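You operate a simulated robot arm through the tools that you are given. There is no shell and no other tool.

You run a simulated robot arm. Do the job below in one go: nothing can be reset, and whatever is moved stays where it is left.

TASK
Put things in order on the steel counter. At the end: the yellow garlic shaker stands where the yellow lunch beaker stood; the green lime half stands where the grey salt shaker stood; the grey salt shaker stands on top of the green apple jar; the yellow lunch beaker is in the blue caddy; the orange half stands where the green lime half stood; whatever was shut is shut again. Leave all else as you found it, and nothing knocked over. Set down upright: yellow lunch beaker.

Only the result counts: the job must be done as asked and must still hold three seconds after the hand-in. Knocking over, shifting, dropping, spilling or breaking anything else fails it.

THE ROBOT
A 5-joint arm with a two-finger parallel gripper, fixed in place. Base frame: the origin is at the foot of the arm, x ahead of it, y to its left, z up; the work surface is at about z = 0. Readings come in cm, rad, newtons and seconds.
With the tool pointing down near the work surface it reaches from about 26 to 68 cm from the base axis. Its first joint turns from -1.152 to 1.152 rad. The tool tilts only in the upright plane through the base axis and itself; it spins freely about its own axis. Payload 2.9 kg.
Tool frame: the origin (TCP) lies between the finger pads and is the grasp point; the fingertips stand 3 cm ahead of it; z points along the fingers, y is the line along which they close. The gripper opens to 11 cm. The fingers are 2 cm wide and 1 cm thick; the gripper's body (4.8 by 11.2 cm) begins 5.5 cm behind the TCP.
Orientation is told as [roll, pitch, yaw] about the base's x, y, z axes, in that order, counted from this pose: with the fingers straight down and closing along the base's y, the tool's x points along the base's -x, its y along +y and its z along -z.

THE INTERFACE
- The arm moves only by the tool step_arm. Its argument "commands" is a list of rows, each an object of numbers (a shift or turn left out is 0, a gripper value left out holds the last): "tx", "ty", "tz": the shift along the tool's x, y, z in cm; "ax", "ay", "az": the turn, a rotation vector about the tool's x, y, z in rad. In form: [{"tx": .., "ty": .., "tz": .., "ax": .., "ay": .., "az": ..}, ...]. A call has 1 to 20 rows; each row is the pose to reach, as a shift and turn from the pose commanded when the call began, along the tool's axes at that moment. "jaw" is the finger opening in cm, from 0 to 11, set as the call begins (left out, the last holds). Each row takes 0.2 s and may step no farther than 5 cm and 0.15 rad from the row before; otherwise, or with a gripper value out of range, the whole call is refused. Where a pose cannot be reached the arm comes as near as it can. A force on the tool above 40 N (or 10 N above the force at the start of the call, whichever is more), or a blocked arm, ends the call early, and 0.2 s more pass. Each finger travels about 10.8 cm/s and halts on what it meets, pressing with about 31 N; the grip force reading is that of the motor and also rises with nothing between the fingers. The clock runs only during rows and for 0.2 s after the last one: add rows that repeat a pose to give the fingers time. It gives the time, the measured TCP pose, the force on the tool (base axes), the opening and the grip force at its end, in the units of the frame above (readings bear some noise), with the torque about the TCP (base axes, N m) and any sound that the robot's microphone picked up.
- Cameras (640 x 400 px; columns grow to the right, rows downward): "scene" is fixed at [4.82, -46.9, 59.23]; the picture's right is [0.58, -0.81, 0.00], its down [-0.54, -0.38, -0.75] and it looks along [0.61, 0.44, -0.66] (base axes); focal length 247 px, centre (320, 200). "wrist" rides on the gripper at [7.2, 1.7, -10.3] in the tool frame; the picture's right is [-0.23, 0.97, 0.00], its down [-0.76, -0.18, -0.62] and it looks along [-0.61, -0.14, 0.78] (tool axes); focal length 222 px, centre (320, 200). There is no depth. A picture from a camera that has moved, and an enlarged one, comes with that camera's place and axes in the base frame and with its lens.
- snapshot(camera): a new picture of that camera. It takes no simulated time.
- enlarge(camera, box): a new picture of the part [left, top, right, bottom] of that camera's present view, enlarged. It takes no simulated time.
- job_done(): hands the job in; it is judged then, once.

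Places have to be worked out from the pictures, the camera data and where the tool is seen. Open the gripper and draw the arm clear of the work before you hand the job in, unless the task says otherwise.

The tools are called by a JSON object that holds its "op" and its "data". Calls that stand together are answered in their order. step_arm: Moves the arm, as the interface text tells. Its arguments: {"type":"object","properties":{"commands":{"type":"array","items":{"type":"object","properties":{"tx":{"type":"number"},"ty":{"type":"number"},"tz":{"type":"number"},"ax":{"type":"number"},"ay":{"type":"number"},"az":{"type":"number"}}}},"jaw":{"type":"number"}},"required":["commands"]} The other tools are called the same way: snapshot (camera) takes a picture; enlarge (camera, box) takes an enlarged picture of a part of a camera's view; job_done () hands the job in.

At the start:

```text
t: 0.0
eef_pos: [26.96, -23.81, 43.29]
tool_rot: [0.001, 0.001, 0.0]
ft_force: [0.3, -0.4, -0.3]
wrist_torque: [-0.01, 0.0, -0.02]
opening: 10.99
grip_force: 0.0
```

scene: 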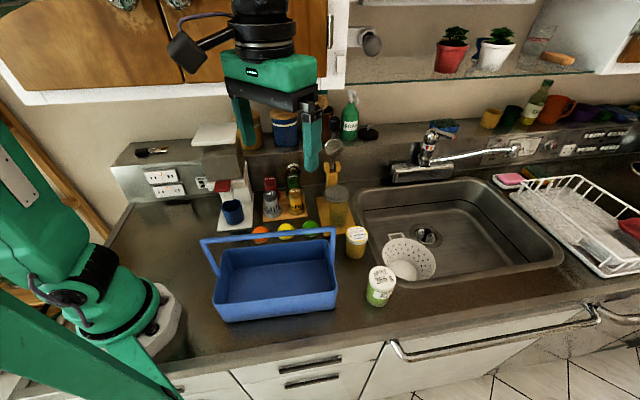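
wrist: 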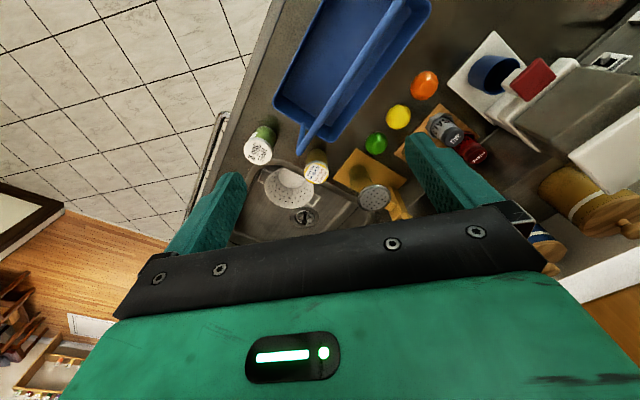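

I start by looking closely at the counter to identify the objects before moving anything.

{"op": "enlarge", "data": {"camera": "scene", "box": [190, 130, 350, 260]}}

{"op": "enlarge", "data": {"camera": "scene", "box": [300, 160, 460, 320]}}

{"op": "enlarge", "data": {"camera": "wrist", "box": [230, 30, 550, 230]}}

{"op": "enlarge", "data": {"camera": "scene", "box": [100, 60, 400, 240]}}

```text
3.08 times, centred on (270, 195) of scene
camera zoom: at [4.82, -46.9, 59.23], right [0.58, -0.81, 0.0], down [-0.54, -0.38, -0.75], along [0.61, 0.44, -0.66], focal length 761 px, centre (474, 215)
```

zoom: 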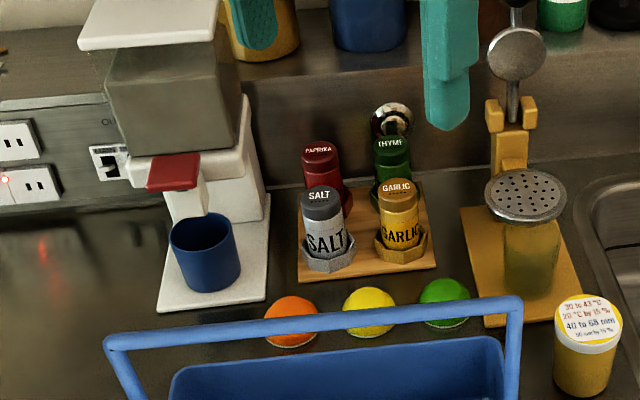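

```text
2.50 times, centred on (380, 240) of scene
camera zoom: at [4.82, -46.9, 59.23], right [0.58, -0.81, 0.0], down [-0.54, -0.38, -0.75], along [0.61, 0.44, -0.66], focal length 618 px, centre (170, 100)
```

zoom: 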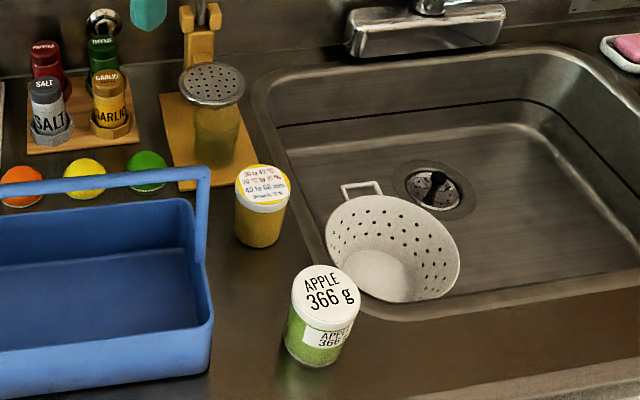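

```text
2.00 times, centred on (390, 130) of wrist
camera zoom: at [19.7, -21.97, 53.52], right [0.23, 0.97, 0.0], down [0.76, -0.18, 0.62], along [0.61, -0.14, -0.78], focal length 444 px, centre (180, 340)
```

zoom: 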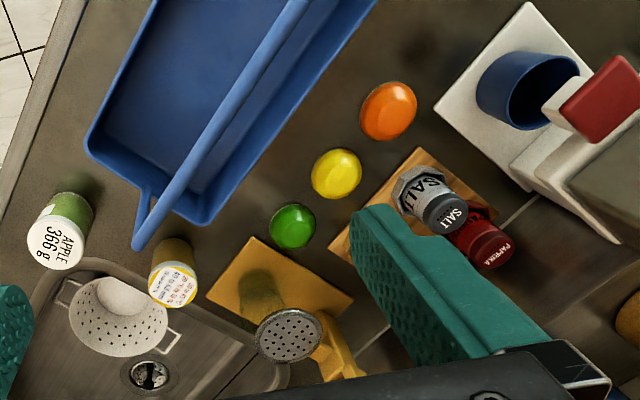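

```text
2.13 times, centred on (250, 150) of scene
camera zoom: at [4.82, -46.9, 59.23], right [0.58, -0.81, 0.0], down [-0.54, -0.38, -0.75], along [0.61, 0.44, -0.66], focal length 528 px, centre (469, 307)
```

zoom: 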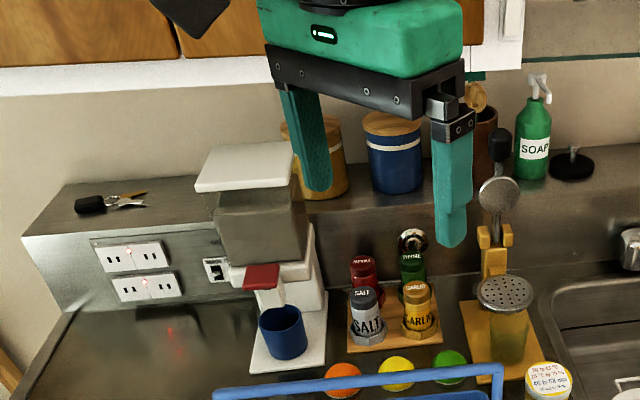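

The yellow jar's lid carries small print, and another yellowish beaker sits under the perforated disc. I enlarge both to tell which one is the lunch beaker.

{"op": "enlarge", "data": {"camera": "scene", "box": [340, 220, 376, 262]}}

{"op": "enlarge", "data": {"camera": "scene", "box": [305, 135, 365, 245]}}

{"op": "enlarge", "data": {"camera": "wrist", "box": [290, 130, 430, 230]}}

{"op": "enlarge", "data": {"camera": "scene", "box": [250, 155, 320, 245]}}

{"op": "enlarge", "data": {"camera": "scene", "box": [190, 220, 350, 330]}}

{"op": "enlarge", "data": {"camera": "scene", "box": [110, 120, 270, 240]}}

```text
9.52 times, centred on (358, 241) of scene
camera zoom: at [4.82, -46.9, 59.23], right [0.58, -0.81, 0.0], down [-0.54, -0.38, -0.75], along [0.61, 0.44, -0.66], focal length 2356 px, centre (-42, -190)
```

zoom: 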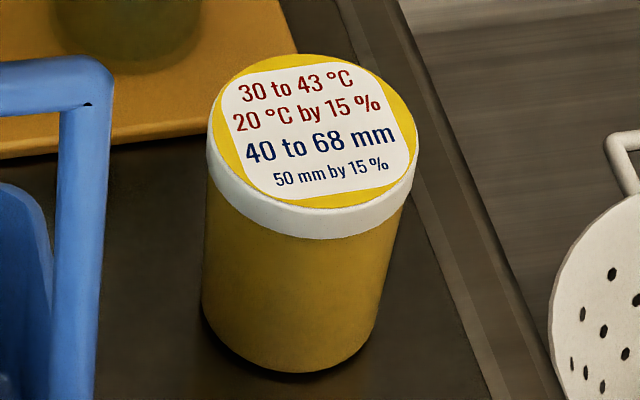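

```text
3.64 times, centred on (335, 190) of scene
camera zoom: at [4.82, -46.9, 59.23], right [0.58, -0.81, 0.0], down [-0.54, -0.38, -0.75], along [0.61, 0.44, -0.66], focal length 900 px, centre (266, 236)
```

zoom: 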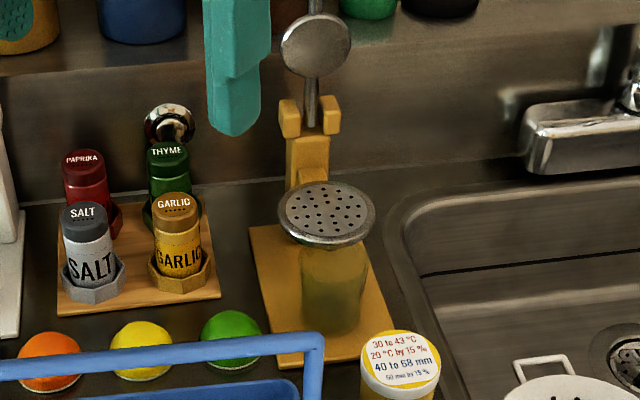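

```text
4.00 times, centred on (360, 180) of wrist
camera zoom: at [19.7, -21.97, 53.52], right [0.23, 0.97, 0.0], down [0.76, -0.18, 0.62], along [0.61, -0.14, -0.78], focal length 888 px, centre (160, 280)
```

zoom: 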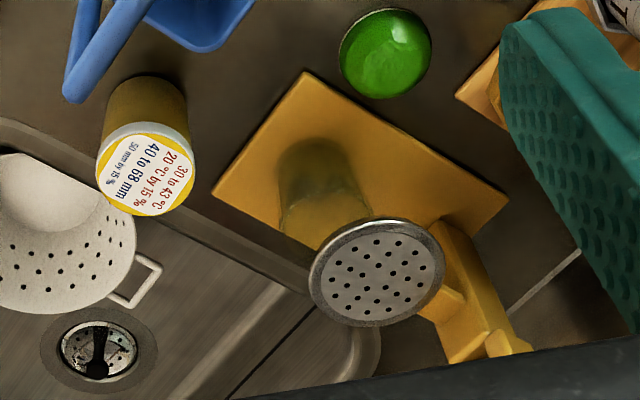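

```text
4.44 times, centred on (285, 200) of scene
camera zoom: at [4.82, -46.9, 59.23], right [0.58, -0.81, 0.0], down [-0.54, -0.38, -0.75], along [0.61, 0.44, -0.66], focal length 1100 px, centre (476, 200)
```

zoom: 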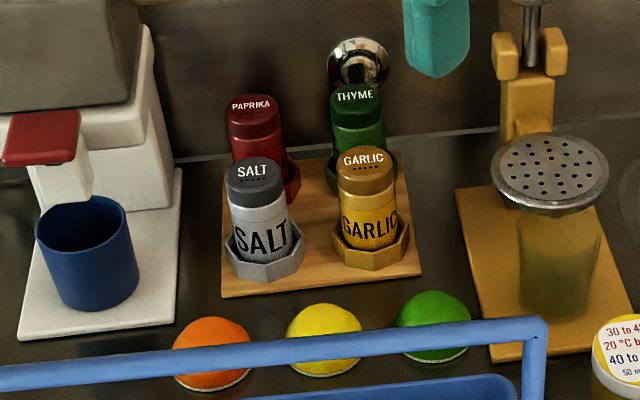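

```text
3.64 times, centred on (270, 275) of scene
camera zoom: at [4.82, -46.9, 59.23], right [0.58, -0.81, 0.0], down [-0.54, -0.38, -0.75], along [0.61, 0.44, -0.66], focal length 900 px, centre (502, -73)
```

zoom: 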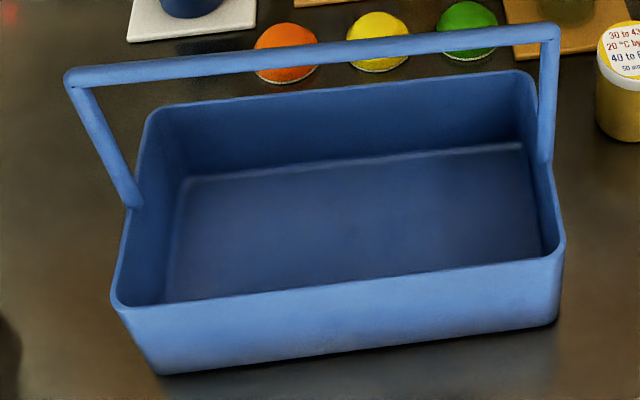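

```text
3.33 times, centred on (190, 180) of scene
camera zoom: at [4.82, -46.9, 59.23], right [0.58, -0.81, 0.0], down [-0.54, -0.38, -0.75], along [0.61, 0.44, -0.66], focal length 825 px, centre (753, 267)
```

zoom: 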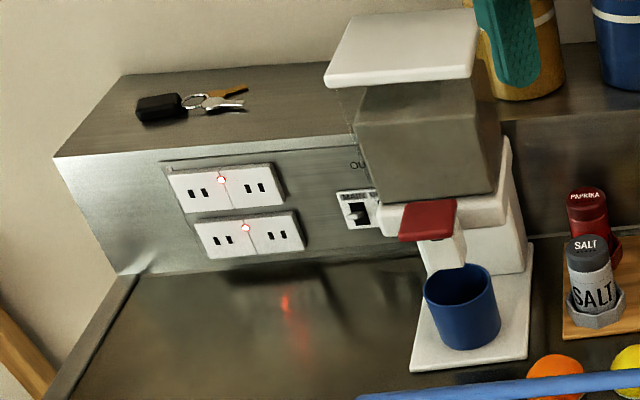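

The yellow jar with the printed lid (about (46.8, -29.3), about 8 cm tall) is the lunch beaker. The other yellow glass belongs to the citrus press. I move above the beaker and turn the closing axis parallel to the caddy's long side (yaw about 43°).

{"op": "step_arm", "data": {"commands": [{"tx": -2.5, "ty": -0.7, "tz": 1.5, "az": -0.1}, {"tx": -5, "ty": -1.4, "tz": 3.4, "az": -0.2}, {"tx": -7.5, "ty": -2.1, "tz": 5.2, "az": -0.3}, {"tx": -10, "ty": -2.8, "tz": 7, "az": -0.4}, {"tx": -12.5, "ty": -3.5, "tz": 8.8, "az": -0.5}, {"tx": -15, "ty": -4.2, "tz": 10.6, "az": -0.6}, {"tx": -17.5, "ty": -4.9, "tz": 12.4, "az": -0.7}, {"tx": -19.84, "ty": -5.49, "tz": 13.3, "az": -0.75}, {"tx": -19.84, "ty": -5.49, "tz": 13.3, "az": -0.75}, {"tx": -19.84, "ty": -5.49, "tz": 13.3, "az": -0.75}], "jaw": 9}}

```text
t: 2.2
eef_pos: [46.89, -29.18, 30.04]
tool_rot: [0.0, -0.001, 0.748]
ft_force: [1.0, -0.3, 0.2]
wrist_torque: [-0.01, -0.01, 0.01]
opening: 8.99
grip_force: 0.0
```

The arm is above the beaker. I check both cameras to refine its position and the caddy's geometry.

{"op": "snapshot", "data": {"camera": "wrist"}}

{"op": "snapshot", "data": {"camera": "scene"}}

```text
taken
camera wrist: at [40.3, -32.76, 40.15], right [-0.5, 0.87, 0.0], down [0.68, 0.39, 0.62], along [0.54, 0.31, -0.78], focal length 222 px, centre (320, 200)
```

wrist: 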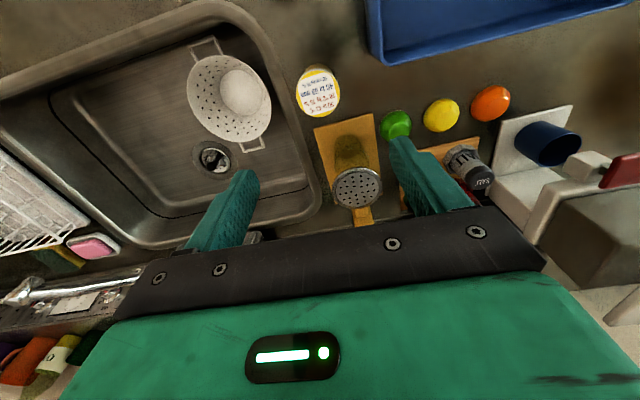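

```text
taken
```

scene: 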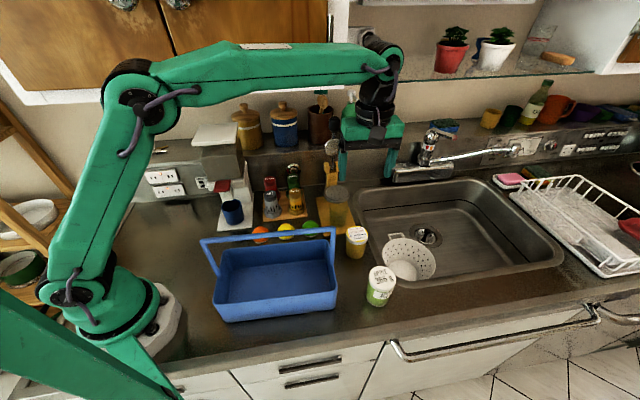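

The wrist view puts the beaker lid near (46.7, -29.1). I enlarge it and the caddy edge for finer numbers.

{"op": "enlarge", "data": {"camera": "wrist", "box": [270, 40, 370, 140]}}

{"op": "enlarge", "data": {"camera": "wrist", "box": [380, 70, 600, 210]}}

{"op": "enlarge", "data": {"camera": "scene", "box": [350, 255, 410, 315]}}

```text
4.00 times, centred on (320, 90) of wrist
camera zoom: at [40.3, -32.76, 40.15], right [-0.5, 0.87, 0.0], down [0.68, 0.39, 0.62], along [0.54, 0.31, -0.78], focal length 888 px, centre (320, 640)
```

zoom: 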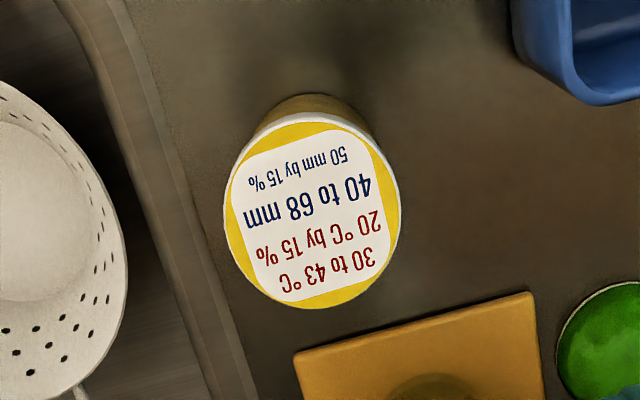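

```text
2.86 times, centred on (490, 140) of wrist
camera zoom: at [40.3, -32.76, 40.15], right [-0.5, 0.87, 0.0], down [0.68, 0.39, 0.62], along [0.54, 0.31, -0.78], focal length 635 px, centre (-166, 371)
```

zoom: 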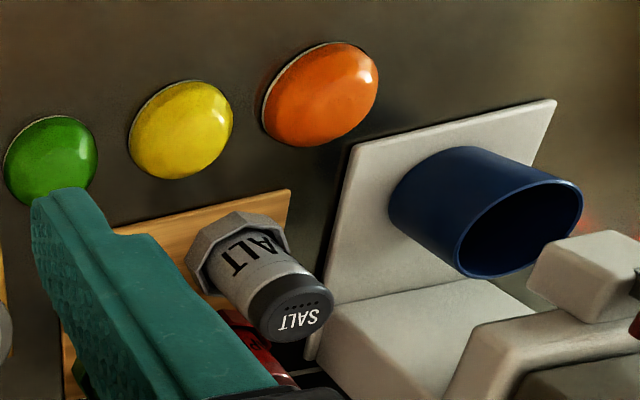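

```text
6.67 times, centred on (380, 285) of scene
camera zoom: at [4.82, -46.9, 59.23], right [0.58, -0.81, 0.0], down [-0.54, -0.38, -0.75], along [0.61, 0.44, -0.66], focal length 1649 px, centre (-80, -367)
```

zoom: 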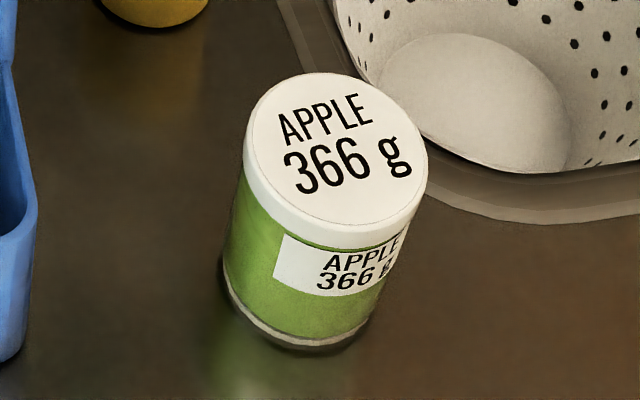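

Before descending I measure the caddy more exactly by enlarging its two ends and its handle.

{"op": "enlarge", "data": {"camera": "scene", "box": [290, 215, 350, 320]}}

{"op": "enlarge", "data": {"camera": "scene", "box": [195, 225, 275, 330]}}

{"op": "enlarge", "data": {"camera": "wrist", "box": [350, 0, 640, 70]}}

```text
3.81 times, centred on (320, 268) of scene
camera zoom: at [4.82, -46.9, 59.23], right [0.58, -0.81, 0.0], down [-0.54, -0.38, -0.75], along [0.61, 0.44, -0.66], focal length 942 px, centre (320, -57)
```

zoom: 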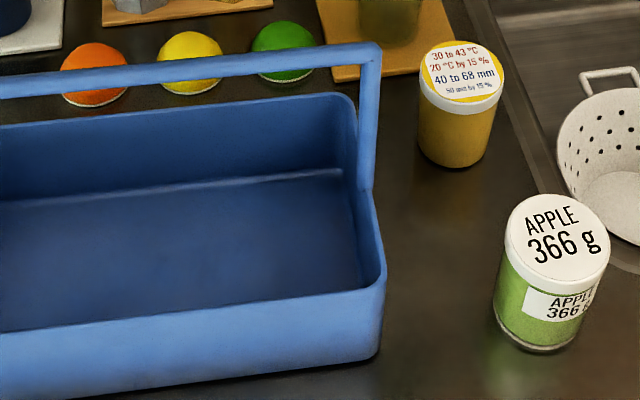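

```text
3.81 times, centred on (235, 278) of scene
camera zoom: at [4.82, -46.9, 59.23], right [0.58, -0.81, 0.0], down [-0.54, -0.38, -0.75], along [0.61, 0.44, -0.66], focal length 942 px, centre (644, -95)
```

zoom: 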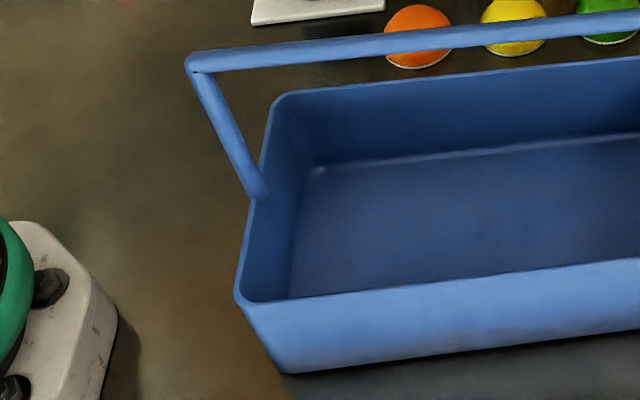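

```text
2.21 times, centred on (495, 35) of wrist
camera zoom: at [40.3, -32.76, 40.15], right [-0.5, 0.87, 0.0], down [0.68, 0.39, 0.62], along [0.54, 0.31, -0.78], focal length 490 px, centre (-66, 564)
```

zoom: 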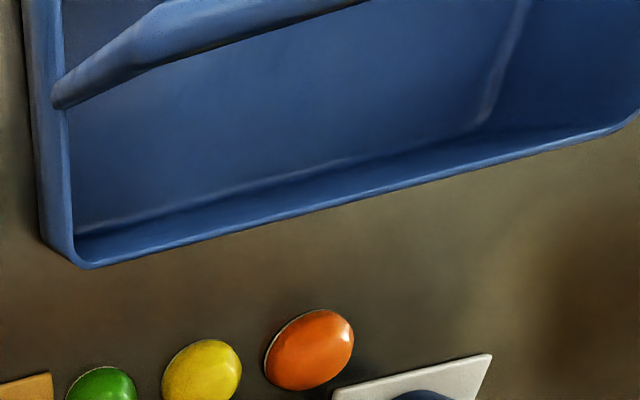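

The corners aren't precise enough from these angles, so I move to a viewing pose with the wrist camera just in front of and above the caddy.

{"op": "step_arm", "data": {"commands": [{"tx": 1.5, "ty": 3.2, "tz": -1}, {"tx": 3, "ty": 6.4, "tz": -2}, {"tx": 4.5, "ty": 9.6, "tz": -3}, {"tx": 6, "ty": 12.8, "tz": -4}, {"tx": 7.5, "ty": 16, "tz": -5}, {"tx": 9, "ty": 19.2, "tz": -6}, {"tx": 10.67, "ty": 22.3, "tz": -6}, {"tx": 10.67, "ty": 22.3, "tz": -6}, {"tx": 10.67, "ty": 22.3, "tz": -6}]}}

{"op": "snapshot", "data": {"camera": "wrist"}}

{"op": "enlarge", "data": {"camera": "wrist", "box": [200, 0, 480, 200]}}

```text
t: 4.2
eef_pos: [23.83, -20.16, 36.12]
tool_rot: [-0.001, 0.0, 0.748]
ft_force: [-0.4, -0.5, -0.7]
wrist_torque: [0.01, 0.0, 0.05]
opening: 9.0
grip_force: 0.0
```

```text
taken
camera wrist: at [17.26, -23.79, 46.29], right [-0.5, 0.87, 0.0], down [0.68, 0.39, 0.62], along [0.54, 0.31, -0.78], focal length 222 px, centre (320, 200)
```

wrist: 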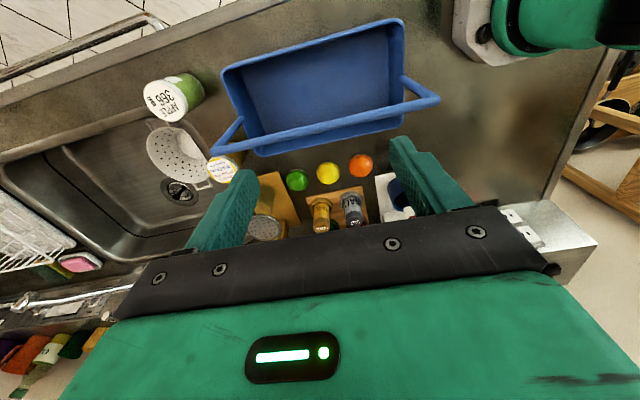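

```text
2.00 times, centred on (340, 100) of wrist
camera zoom: at [17.26, -23.79, 46.29], right [-0.5, 0.87, 0.0], down [0.68, 0.39, 0.62], along [0.54, 0.31, -0.78], focal length 444 px, centre (280, 400)
```

zoom: 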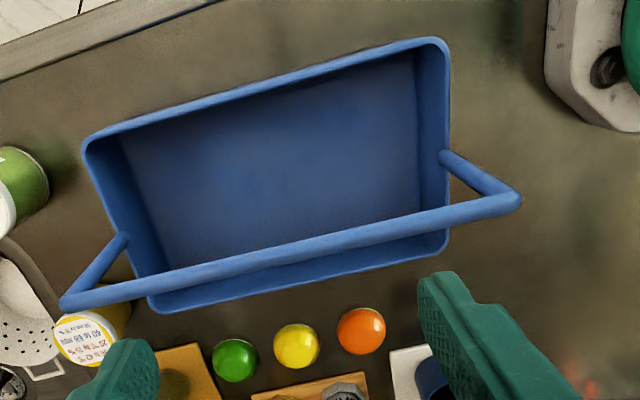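

The overhead view gives the caddy rim at z≈9, its centre near (25.8, -19.3) and the handle bar at z≈20.5 along its midline. The beaker has to go beside that bar, so I check the gripper's profile for clearance.

{"op": "enlarge", "data": {"camera": "scene", "box": [200, 60, 360, 220]}}

{"op": "snapshot", "data": {"camera": "scene"}}

```text
2.50 times, centred on (280, 140) of scene
camera zoom: at [4.82, -46.9, 59.23], right [0.58, -0.81, 0.0], down [-0.54, -0.38, -0.75], along [0.61, 0.44, -0.66], focal length 618 px, centre (420, 350)
```

zoom: 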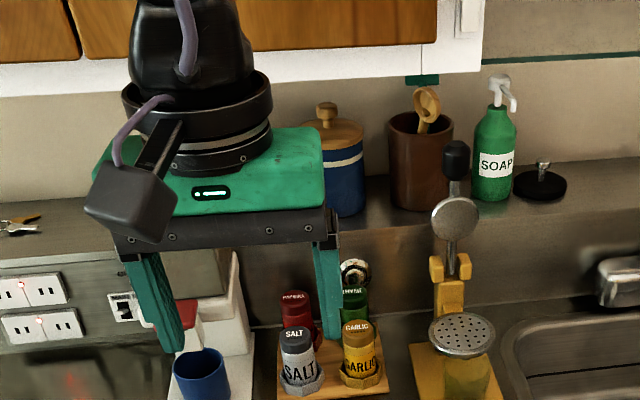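

```text
taken
```

scene: 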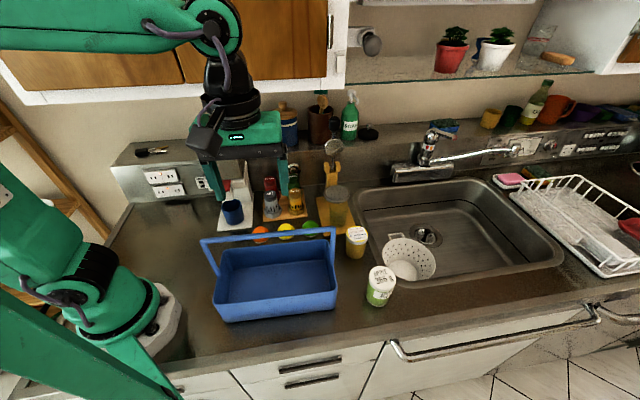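

Clearance beside the bar is tight because the wrist ring is wider than the gripper body. I'll grip the beaker high on its lid, with the tool offset about 0.65 cm to the front side. I move above it and come down partway first.

{"op": "step_arm", "data": {"commands": [{"tx": -1.66, "ty": -3.72}, {"tx": -3.32, "ty": -7.43}, {"tx": -4.98, "ty": -11.15}, {"tx": -6.65, "ty": -14.87}, {"tx": -8.31, "ty": -18.58}, {"tx": -9.97, "ty": -22.3}, {"tx": -9.97, "ty": -22.3, "tz": 4}, {"tx": -9.97, "ty": -22.3, "tz": 8}, {"tx": -9.97, "ty": -22.3, "tz": 12}, {"tx": -9.97, "ty": -22.3, "tz": 16}, {"tx": -9.97, "ty": -22.3, "tz": 20}, {"tx": -9.97, "ty": -22.3, "tz": 20}, {"tx": -9.97, "ty": -22.3, "tz": 20}], "jaw": 9}}

{"op": "snapshot", "data": {"camera": "wrist"}}

{"op": "enlarge", "data": {"camera": "scene", "box": [290, 130, 430, 290]}}

```text
t: 7.0
eef_pos: [46.27, -29.59, 16.19]
tool_rot: [-0.001, 0.0, 0.753]
ft_force: [-0.2, -0.4, -0.7]
wrist_torque: [0.01, -0.03, 0.01]
opening: 8.98
grip_force: 0.2
```

```text
taken
camera wrist: at [39.74, -33.19, 26.4], right [-0.5, 0.87, 0.0], down [0.68, 0.39, 0.62], along [0.54, 0.31, -0.78], focal length 222 px, centre (320, 200)
```

wrist: 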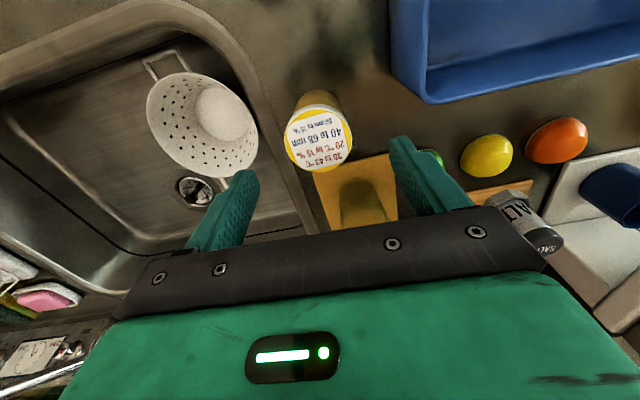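

```text
2.50 times, centred on (360, 210) of scene
camera zoom: at [4.82, -46.9, 59.23], right [0.58, -0.81, 0.0], down [-0.54, -0.38, -0.75], along [0.61, 0.44, -0.66], focal length 618 px, centre (220, 175)
```

zoom: 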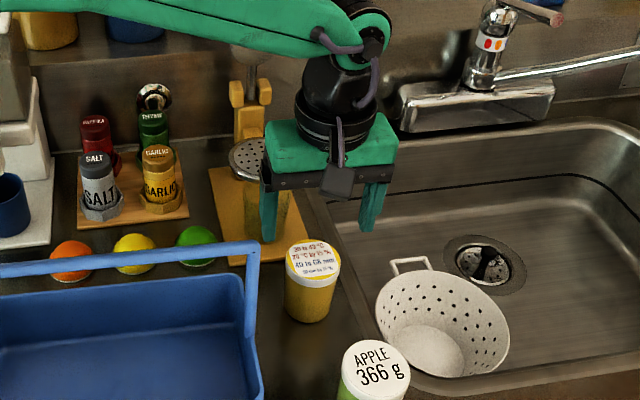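

The beaker lid reads (46.7, -29.35), under the gripper with the intended offset. I descend to z≈9.2 with the jaws open.

{"op": "step_arm", "data": {"commands": [{"tx": 0.15, "ty": -0.13, "tz": 2}, {"tx": 0.15, "ty": -0.13, "tz": 4}, {"tx": 0.15, "ty": -0.13, "tz": 6}, {"tx": 0.15, "ty": -0.13, "tz": 7}, {"tx": 0.15, "ty": -0.13, "tz": 7}, {"tx": 0.15, "ty": -0.13, "tz": 7}]}}

{"op": "enlarge", "data": {"camera": "wrist", "box": [180, 60, 480, 260]}}

{"op": "enlarge", "data": {"camera": "scene", "box": [310, 160, 410, 270]}}

```text
t: 8.4
eef_pos: [46.26, -29.81, 9.09]
tool_rot: [-0.001, 0.002, 0.75]
ft_force: [-0.6, 0.1, -0.2]
wrist_torque: [0.01, 0.03, -0.02]
opening: 9.0
grip_force: 0.0
```

```text
2.00 times, centred on (330, 160) of wrist
camera zoom: at [39.74, -33.44, 19.31], right [-0.5, 0.87, 0.0], down [0.68, 0.39, 0.62], along [0.54, 0.31, -0.78], focal length 444 px, centre (300, 280)
```

zoom: 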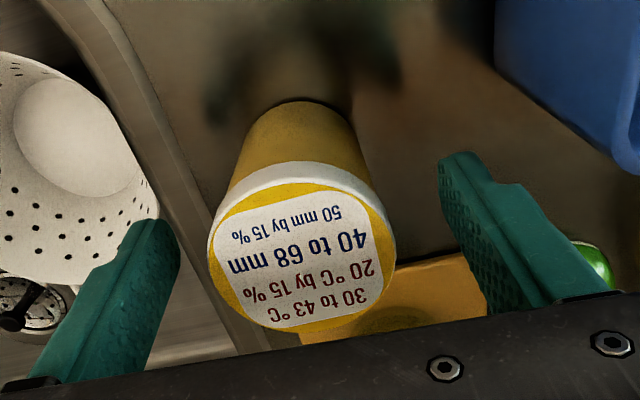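

```text
3.64 times, centred on (360, 215) of scene
camera zoom: at [4.82, -46.9, 59.23], right [0.58, -0.81, 0.0], down [-0.54, -0.38, -0.75], along [0.61, 0.44, -0.66], focal length 900 px, centre (174, 146)
```

zoom: 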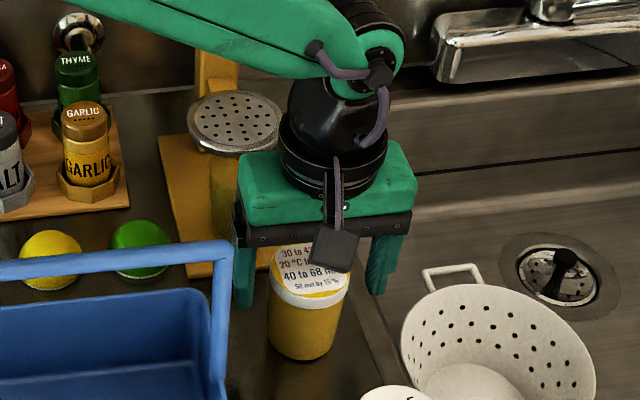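

The beaker lid sits between the open fingers with the intended offset. I shift 0.2 cm and close on it.

{"op": "step_arm", "data": {"commands": [{"tx": 0.2}, {"tx": 0.2}]}}

{"op": "step_arm", "data": {"commands": [{}, {}, {}, {}, {}], "jaw": 4}}

{"op": "enlarge", "data": {"camera": "wrist", "box": [180, 60, 480, 260]}}

```text
t: 9.0
eef_pos: [46.13, -29.99, 9.03]
tool_rot: [-0.001, -0.001, 0.752]
ft_force: [-0.3, 0.2, 0.1]
wrist_torque: [-0.01, -0.01, -0.01]
opening: 8.99
grip_force: 0.1
```

```text
t: 10.2
eef_pos: [46.03, -30.08, 9.03]
tool_rot: [0.0, -0.001, 0.75]
ft_force: [-0.4, 0.1, 1.7]
wrist_torque: [0.03, 0.03, -0.03]
opening: 5.86
grip_force: 31.1
```

```text
2.00 times, centred on (330, 160) of wrist
camera zoom: at [39.57, -33.62, 19.29], right [-0.5, 0.87, 0.0], down [0.68, 0.39, 0.62], along [0.54, 0.31, -0.78], focal length 444 px, centre (300, 280)
```

zoom: 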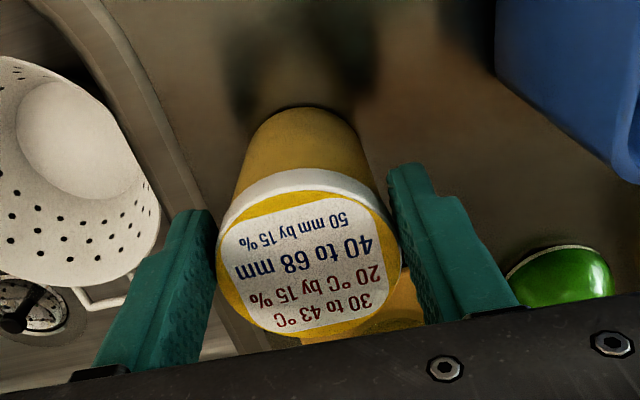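

The grip holds at 5.86 cm with 31 N. I lift straight up to z≈34 and check that the beaker hangs upright.

{"op": "step_arm", "data": {"commands": [{"tz": -1}, {"tz": -2.5}, {"tz": -5}, {"tz": -8}, {"tz": -11}, {"tz": -14}, {"tz": -17}, {"tz": -20}, {"tz": -23}, {"tz": -25}, {"tz": -25}, {"tz": -25}]}}

{"op": "enlarge", "data": {"camera": "scene", "box": [300, 60, 460, 220]}}

{"op": "snapshot", "data": {"camera": "wrist"}}

```text
t: 12.8
eef_pos: [46.07, -29.94, 34.08]
tool_rot: [-0.001, 0.001, 0.751]
ft_force: [0.3, 0.3, -0.4]
wrist_torque: [0.02, 0.0, 0.0]
opening: 3.99
grip_force: 0.0
```

```text
2.50 times, centred on (380, 140) of scene
camera zoom: at [4.82, -46.9, 59.23], right [0.58, -0.81, 0.0], down [-0.54, -0.38, -0.75], along [0.61, 0.44, -0.66], focal length 618 px, centre (170, 350)
```

zoom: 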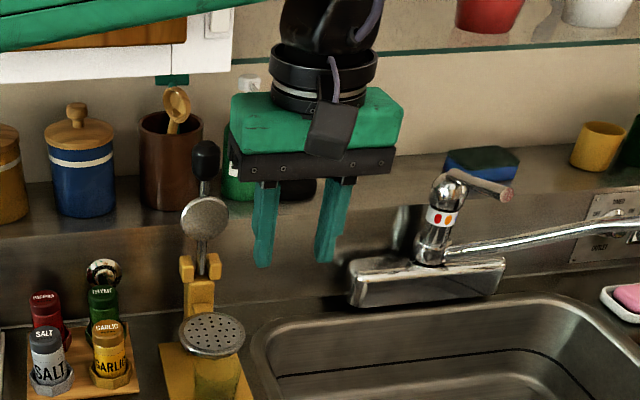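

```text
taken
camera wrist: at [39.55, -33.57, 44.33], right [-0.5, 0.87, 0.0], down [0.68, 0.39, 0.62], along [0.54, 0.31, -0.78], focal length 222 px, centre (320, 200)
```

wrist: 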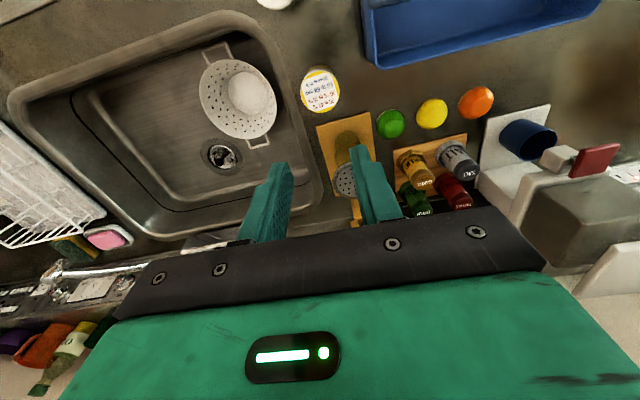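

The fingers slipped off and the beaker stayed behind, so a grip that high doesn't hold. I check whether the beaker moved and look closely at the finger shape.

{"op": "enlarge", "data": {"camera": "scene", "box": [340, 220, 376, 262]}}

{"op": "enlarge", "data": {"camera": "wrist", "box": [280, 50, 360, 130]}}

{"op": "enlarge", "data": {"camera": "scene", "box": [350, 70, 410, 140]}}

{"op": "enlarge", "data": {"camera": "wrist", "box": [220, 120, 420, 260]}}

```text
9.52 times, centred on (358, 241) of scene
camera zoom: at [4.82, -46.9, 59.23], right [0.58, -0.81, 0.0], down [-0.54, -0.38, -0.75], along [0.61, 0.44, -0.66], focal length 2356 px, centre (-42, -190)
```

zoom: 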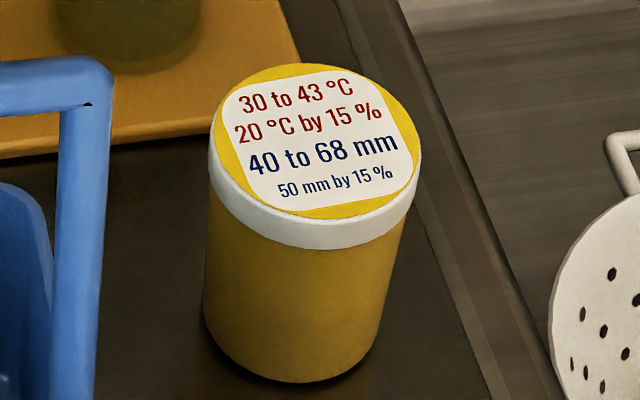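

```text
5.00 times, centred on (320, 90) of wrist
camera zoom: at [39.55, -33.57, 44.33], right [-0.5, 0.87, 0.0], down [0.68, 0.39, 0.62], along [0.54, 0.31, -0.78], focal length 1111 px, centre (320, 750)
```

zoom: 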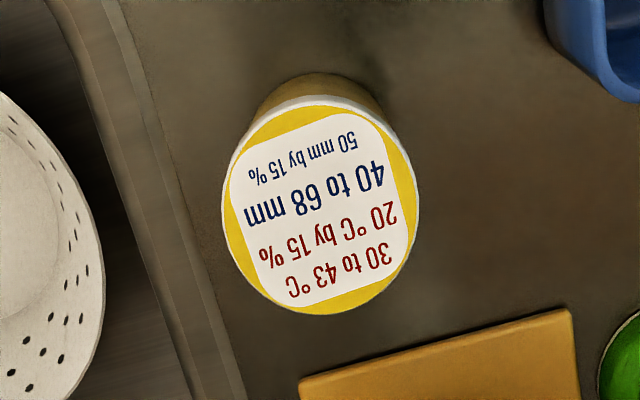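

```text
5.71 times, centred on (380, 105) of scene
camera zoom: at [4.82, -46.9, 59.23], right [0.58, -0.81, 0.0], down [-0.54, -0.38, -0.75], along [0.61, 0.44, -0.66], focal length 1414 px, centre (-23, 743)
```

zoom: 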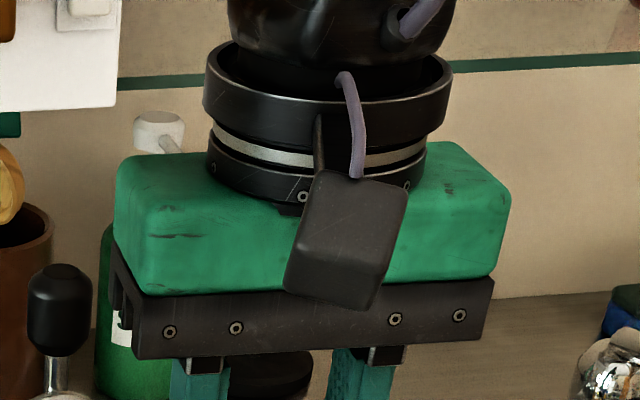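

```text
2.86 times, centred on (320, 190) of wrist
camera zoom: at [39.55, -33.57, 44.33], right [-0.5, 0.87, 0.0], down [0.68, 0.39, 0.62], along [0.54, 0.31, -0.78], focal length 635 px, centre (320, 229)
```

zoom: 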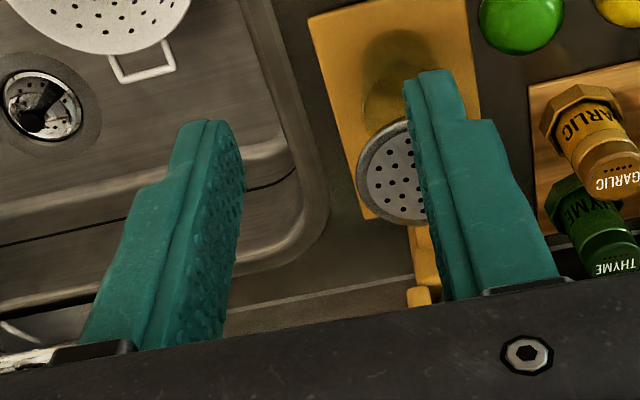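

The slip happened because the tool was offset about 1.1 cm, past the finger half-width. The beaker is still upright and shifted only about 0.3 cm, to about (46.72, -29.43) with its top at z≈7.9. I reopen, come down closer and re-measure.

{"op": "step_arm", "data": {"commands": [{"tx": -0.32, "ty": -0.07, "tz": 4}, {"tx": -0.32, "ty": -0.07, "tz": 8}, {"tx": -0.32, "ty": -0.07, "tz": 12}, {"tx": -0.32, "ty": -0.07, "tz": 16}, {"tx": -0.32, "ty": -0.07, "tz": 17}, {"tx": -0.32, "ty": -0.07, "tz": 17}, {"tx": -0.32, "ty": -0.07, "tz": 17}], "jaw": 9}}

{"op": "enlarge", "data": {"camera": "wrist", "box": [270, 90, 370, 190]}}

{"op": "enlarge", "data": {"camera": "scene", "box": [350, 255, 410, 315]}}

```text
t: 14.4
eef_pos: [46.22, -29.75, 16.98]
tool_rot: [-0.001, 0.0, 0.751]
ft_force: [-0.1, 0.2, 0.0]
wrist_torque: [0.01, 0.01, 0.0]
opening: 8.97
grip_force: 0.1
```

```text
4.00 times, centred on (320, 140) of wrist
camera zoom: at [39.7, -33.25, 27.21], right [-0.5, 0.87, 0.0], down [0.68, 0.39, 0.62], along [0.54, 0.31, -0.78], focal length 888 px, centre (320, 440)
```

zoom: 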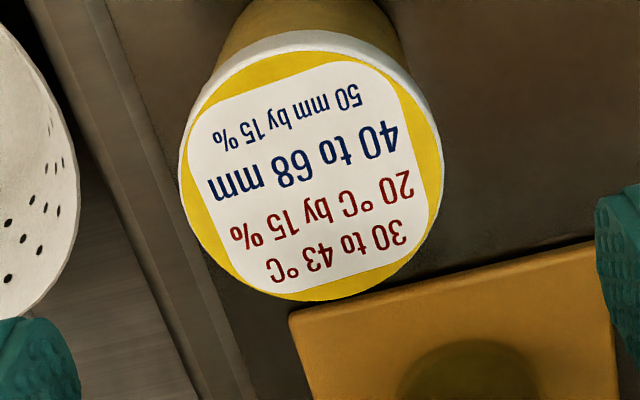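

```text
6.67 times, centred on (380, 285) of scene
camera zoom: at [4.82, -46.9, 59.23], right [0.58, -0.81, 0.0], down [-0.54, -0.38, -0.75], along [0.61, 0.44, -0.66], focal length 1649 px, centre (-80, -367)
```

zoom: 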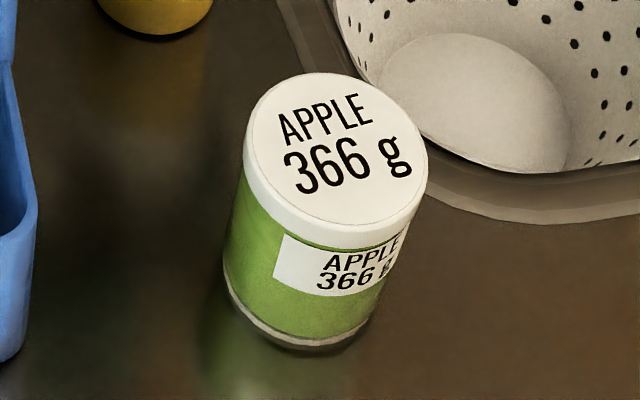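

The tool is now offset about 0.5 cm from the beaker axis, well inside the pad width. I go down to z≈9.3 and grip, then lift only 3 cm as a test.

{"op": "step_arm", "data": {"commands": [{"ty": -0.1, "tz": 2.5}, {"ty": -0.1, "tz": 5}, {"ty": -0.1, "tz": 7}, {"ty": -0.1, "tz": 7.7}, {"ty": -0.1, "tz": 7.7}, {"ty": -0.1, "tz": 7.7}]}}

{"op": "step_arm", "data": {"commands": [{}, {}, {}, {}], "jaw": 4}}

{"op": "step_arm", "data": {"commands": [{"tz": -0.5}, {"tz": -1}, {"tz": -1.5}, {"tz": -2}, {"tz": -2.5}, {"tz": -3}, {"tz": -3}]}}

{"op": "enlarge", "data": {"camera": "scene", "box": [310, 160, 410, 270]}}

```text
t: 15.8
eef_pos: [46.58, -30.06, 9.11]
tool_rot: [-0.001, 0.001, 0.751]
ft_force: [0.1, 0.6, -0.4]
wrist_torque: [0.05, 0.0, 0.01]
opening: 9.01
grip_force: 0.0
```

```text
t: 16.8
eef_pos: [46.46, -29.93, 9.11]
tool_rot: [-0.001, 0.001, 0.75]
ft_force: [-0.1, -1.0, 0.6]
wrist_torque: [-0.06, 0.0, -0.01]
opening: 5.87
grip_force: 31.2
```

```text
t: 18.4
eef_pos: [46.44, -29.96, 12.26]
tool_rot: [0.0, -0.001, 0.751]
ft_force: [0.5, -0.8, -1.9]
wrist_torque: [0.03, 0.01, -0.03]
opening: 5.88
grip_force: 30.7
```

```text
3.64 times, centred on (360, 215) of scene
camera zoom: at [4.82, -46.9, 59.23], right [0.58, -0.81, 0.0], down [-0.54, -0.38, -0.75], along [0.61, 0.44, -0.66], focal length 900 px, centre (174, 146)
```

zoom: 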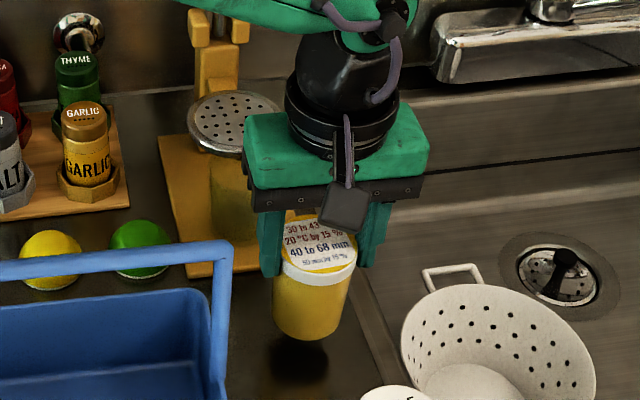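

It lifts this time (5.88 cm, about 2 N of weight). I check the in-hand pose with both cameras before carrying on.

{"op": "enlarge", "data": {"camera": "wrist", "box": [180, 60, 480, 260]}}

{"op": "enlarge", "data": {"camera": "scene", "box": [335, 195, 385, 260]}}

```text
2.00 times, centred on (330, 160) of wrist
camera zoom: at [39.98, -33.53, 22.51], right [-0.5, 0.87, 0.0], down [0.68, 0.39, 0.62], along [0.54, 0.31, -0.78], focal length 444 px, centre (300, 280)
```

zoom: 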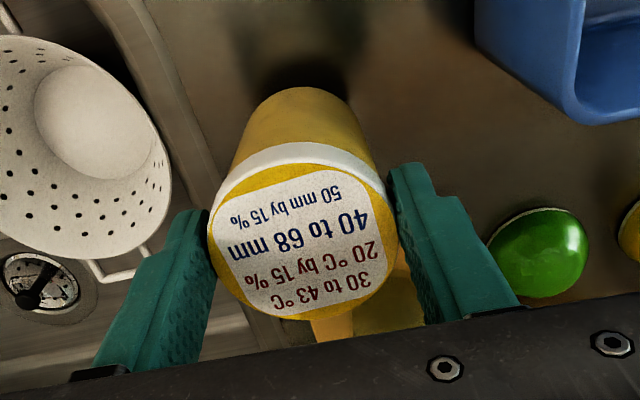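

```text
6.15 times, centred on (360, 228) of scene
camera zoom: at [4.82, -46.9, 59.23], right [0.58, -0.81, 0.0], down [-0.54, -0.38, -0.75], along [0.61, 0.44, -0.66], focal length 1523 px, centre (74, 31)
```

zoom: 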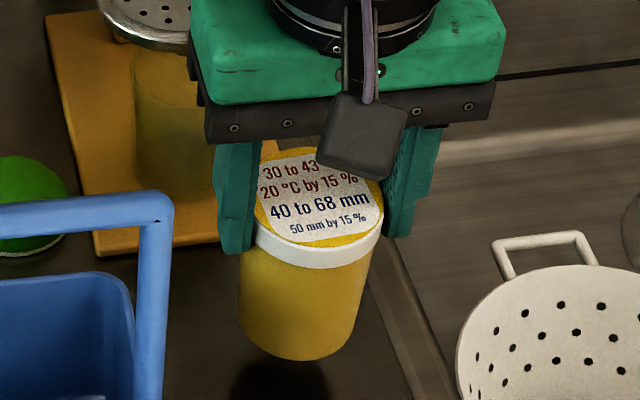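

The beaker hangs upright, with its axis about 0.4 cm to the far side of the tool axis. I lift to z≈34 and cross over to hover above the caddy's front half, where I can measure the bar and rim against the tool.

{"op": "step_arm", "data": {"commands": [{"tz": -3}, {"tz": -6}, {"tz": -9}, {"tz": -12}, {"tz": -15}, {"tz": -18}, {"tz": -21.7}, {"tz": -21.7, "tx": 1.97, "ty": 3.43}, {"tz": -21.7, "tx": 3.93, "ty": 6.85}, {"tz": -21.7, "tx": 5.9, "ty": 10.28}, {"tz": -21.7, "tx": 7.87, "ty": 13.7}, {"tz": -21.7, "tx": 9.83, "ty": 17.13}, {"tz": -21.7, "tx": 11.8, "ty": 20.56}, {"tz": -21.7, "tx": 11.8, "ty": 20.56}, {"tz": -21.7, "tx": 11.8, "ty": 20.56}]}}

{"op": "snapshot", "data": {"camera": "wrist"}}

{"op": "snapshot", "data": {"camera": "scene"}}

```text
t: 21.6
eef_pos: [23.64, -23.09, 34.12]
tool_rot: [0.0, -0.001, 0.749]
ft_force: [0.3, 0.0, -1.7]
wrist_torque: [-0.01, 0.02, 0.01]
opening: 5.87
grip_force: 30.7
```

```text
taken
camera wrist: at [17.27, -26.68, 44.34], right [-0.5, 0.87, 0.0], down [0.68, 0.39, 0.62], along [0.54, 0.31, -0.78], focal length 222 px, centre (320, 200)
```

wrist: 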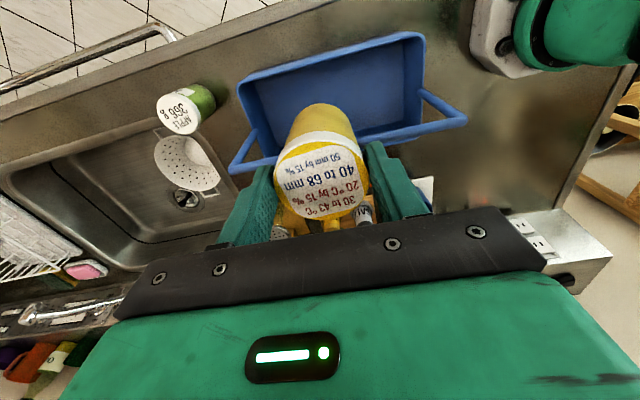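

```text
taken
```

scene: 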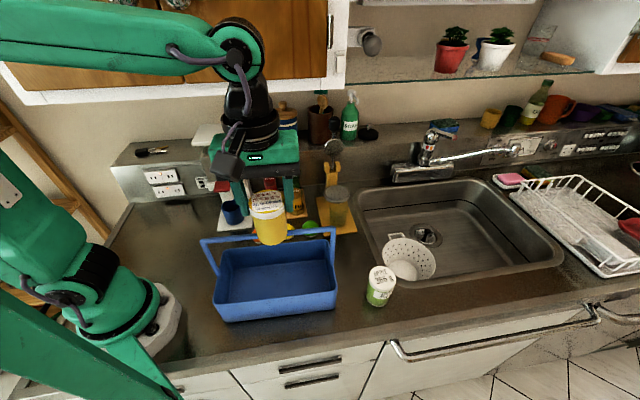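

{"op": "enlarge", "data": {"camera": "wrist", "box": [220, 20, 340, 180]}}

{"op": "enlarge", "data": {"camera": "wrist", "box": [330, 20, 480, 160]}}

```text
2.50 times, centred on (280, 100) of wrist
camera zoom: at [17.27, -26.68, 44.34], right [-0.5, 0.87, 0.0], down [0.68, 0.39, 0.62], along [0.54, 0.31, -0.78], focal length 555 px, centre (420, 450)
```

zoom: 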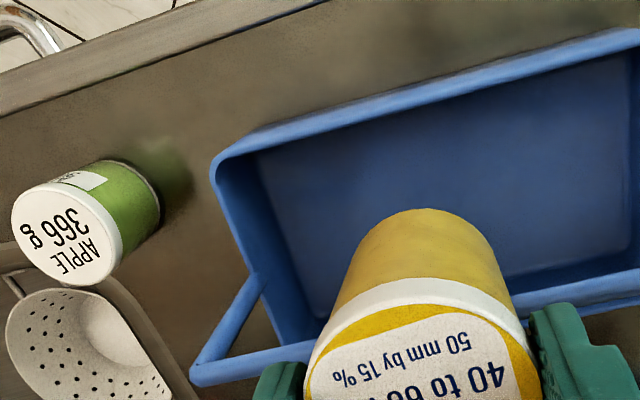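

```text
2.86 times, centred on (405, 90) of wrist
camera zoom: at [17.27, -26.68, 44.34], right [-0.5, 0.87, 0.0], down [0.68, 0.39, 0.62], along [0.54, 0.31, -0.78], focal length 635 px, centre (77, 514)
```

zoom: 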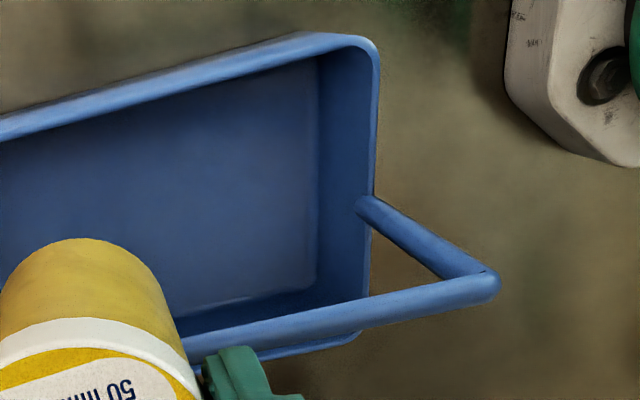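

I zoom further on the front rim and on the bar for exact edges.

{"op": "enlarge", "data": {"camera": "wrist", "box": [300, 30, 364, 70]}}

{"op": "enlarge", "data": {"camera": "wrist", "box": [370, 105, 434, 145]}}

{"op": "enlarge", "data": {"camera": "wrist", "box": [225, 130, 289, 180]}}

{"op": "enlarge", "data": {"camera": "scene", "box": [195, 225, 345, 325]}}

```text
10.00 times, centred on (332, 50) of wrist
camera zoom: at [17.27, -26.68, 44.34], right [-0.5, 0.87, 0.0], down [0.68, 0.39, 0.62], along [0.54, 0.31, -0.78], focal length 2221 px, centre (200, 1700)
```

zoom: 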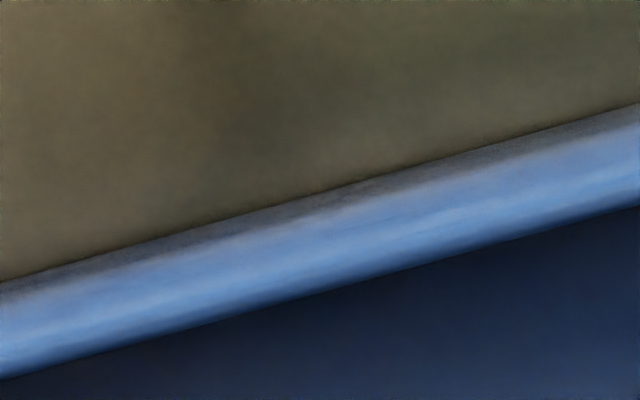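

```text
10.00 times, centred on (402, 125) of wrist
camera zoom: at [17.27, -26.68, 44.34], right [-0.5, 0.87, 0.0], down [0.68, 0.39, 0.62], along [0.54, 0.31, -0.78], focal length 2221 px, centre (-500, 950)
```

zoom: 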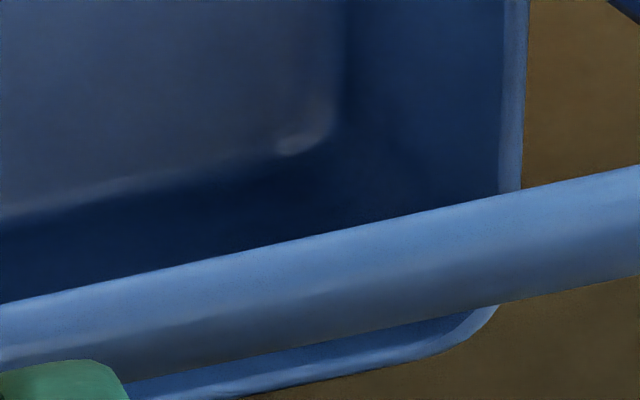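

```text
8.00 times, centred on (257, 155) of wrist
camera zoom: at [17.27, -26.68, 44.34], right [-0.5, 0.87, 0.0], down [0.68, 0.39, 0.62], along [0.54, 0.31, -0.78], focal length 1777 px, centre (824, 560)
```

zoom: 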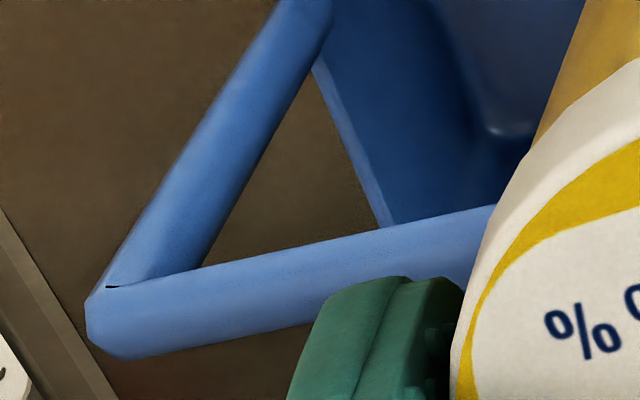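

```text
4.00 times, centred on (270, 275) of scene
camera zoom: at [4.82, -46.9, 59.23], right [0.58, -0.81, 0.0], down [-0.54, -0.38, -0.75], along [0.61, 0.44, -0.66], focal length 990 px, centre (520, -100)
```

zoom: 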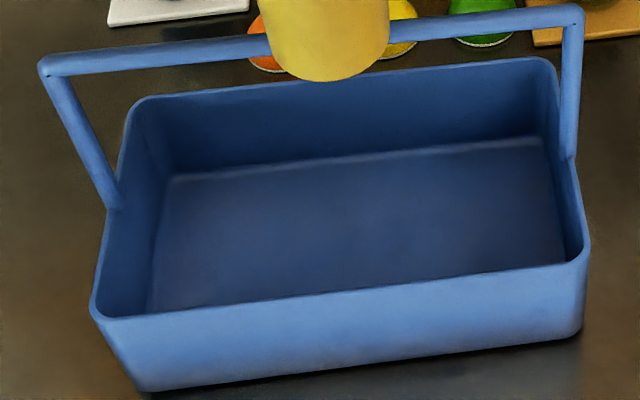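

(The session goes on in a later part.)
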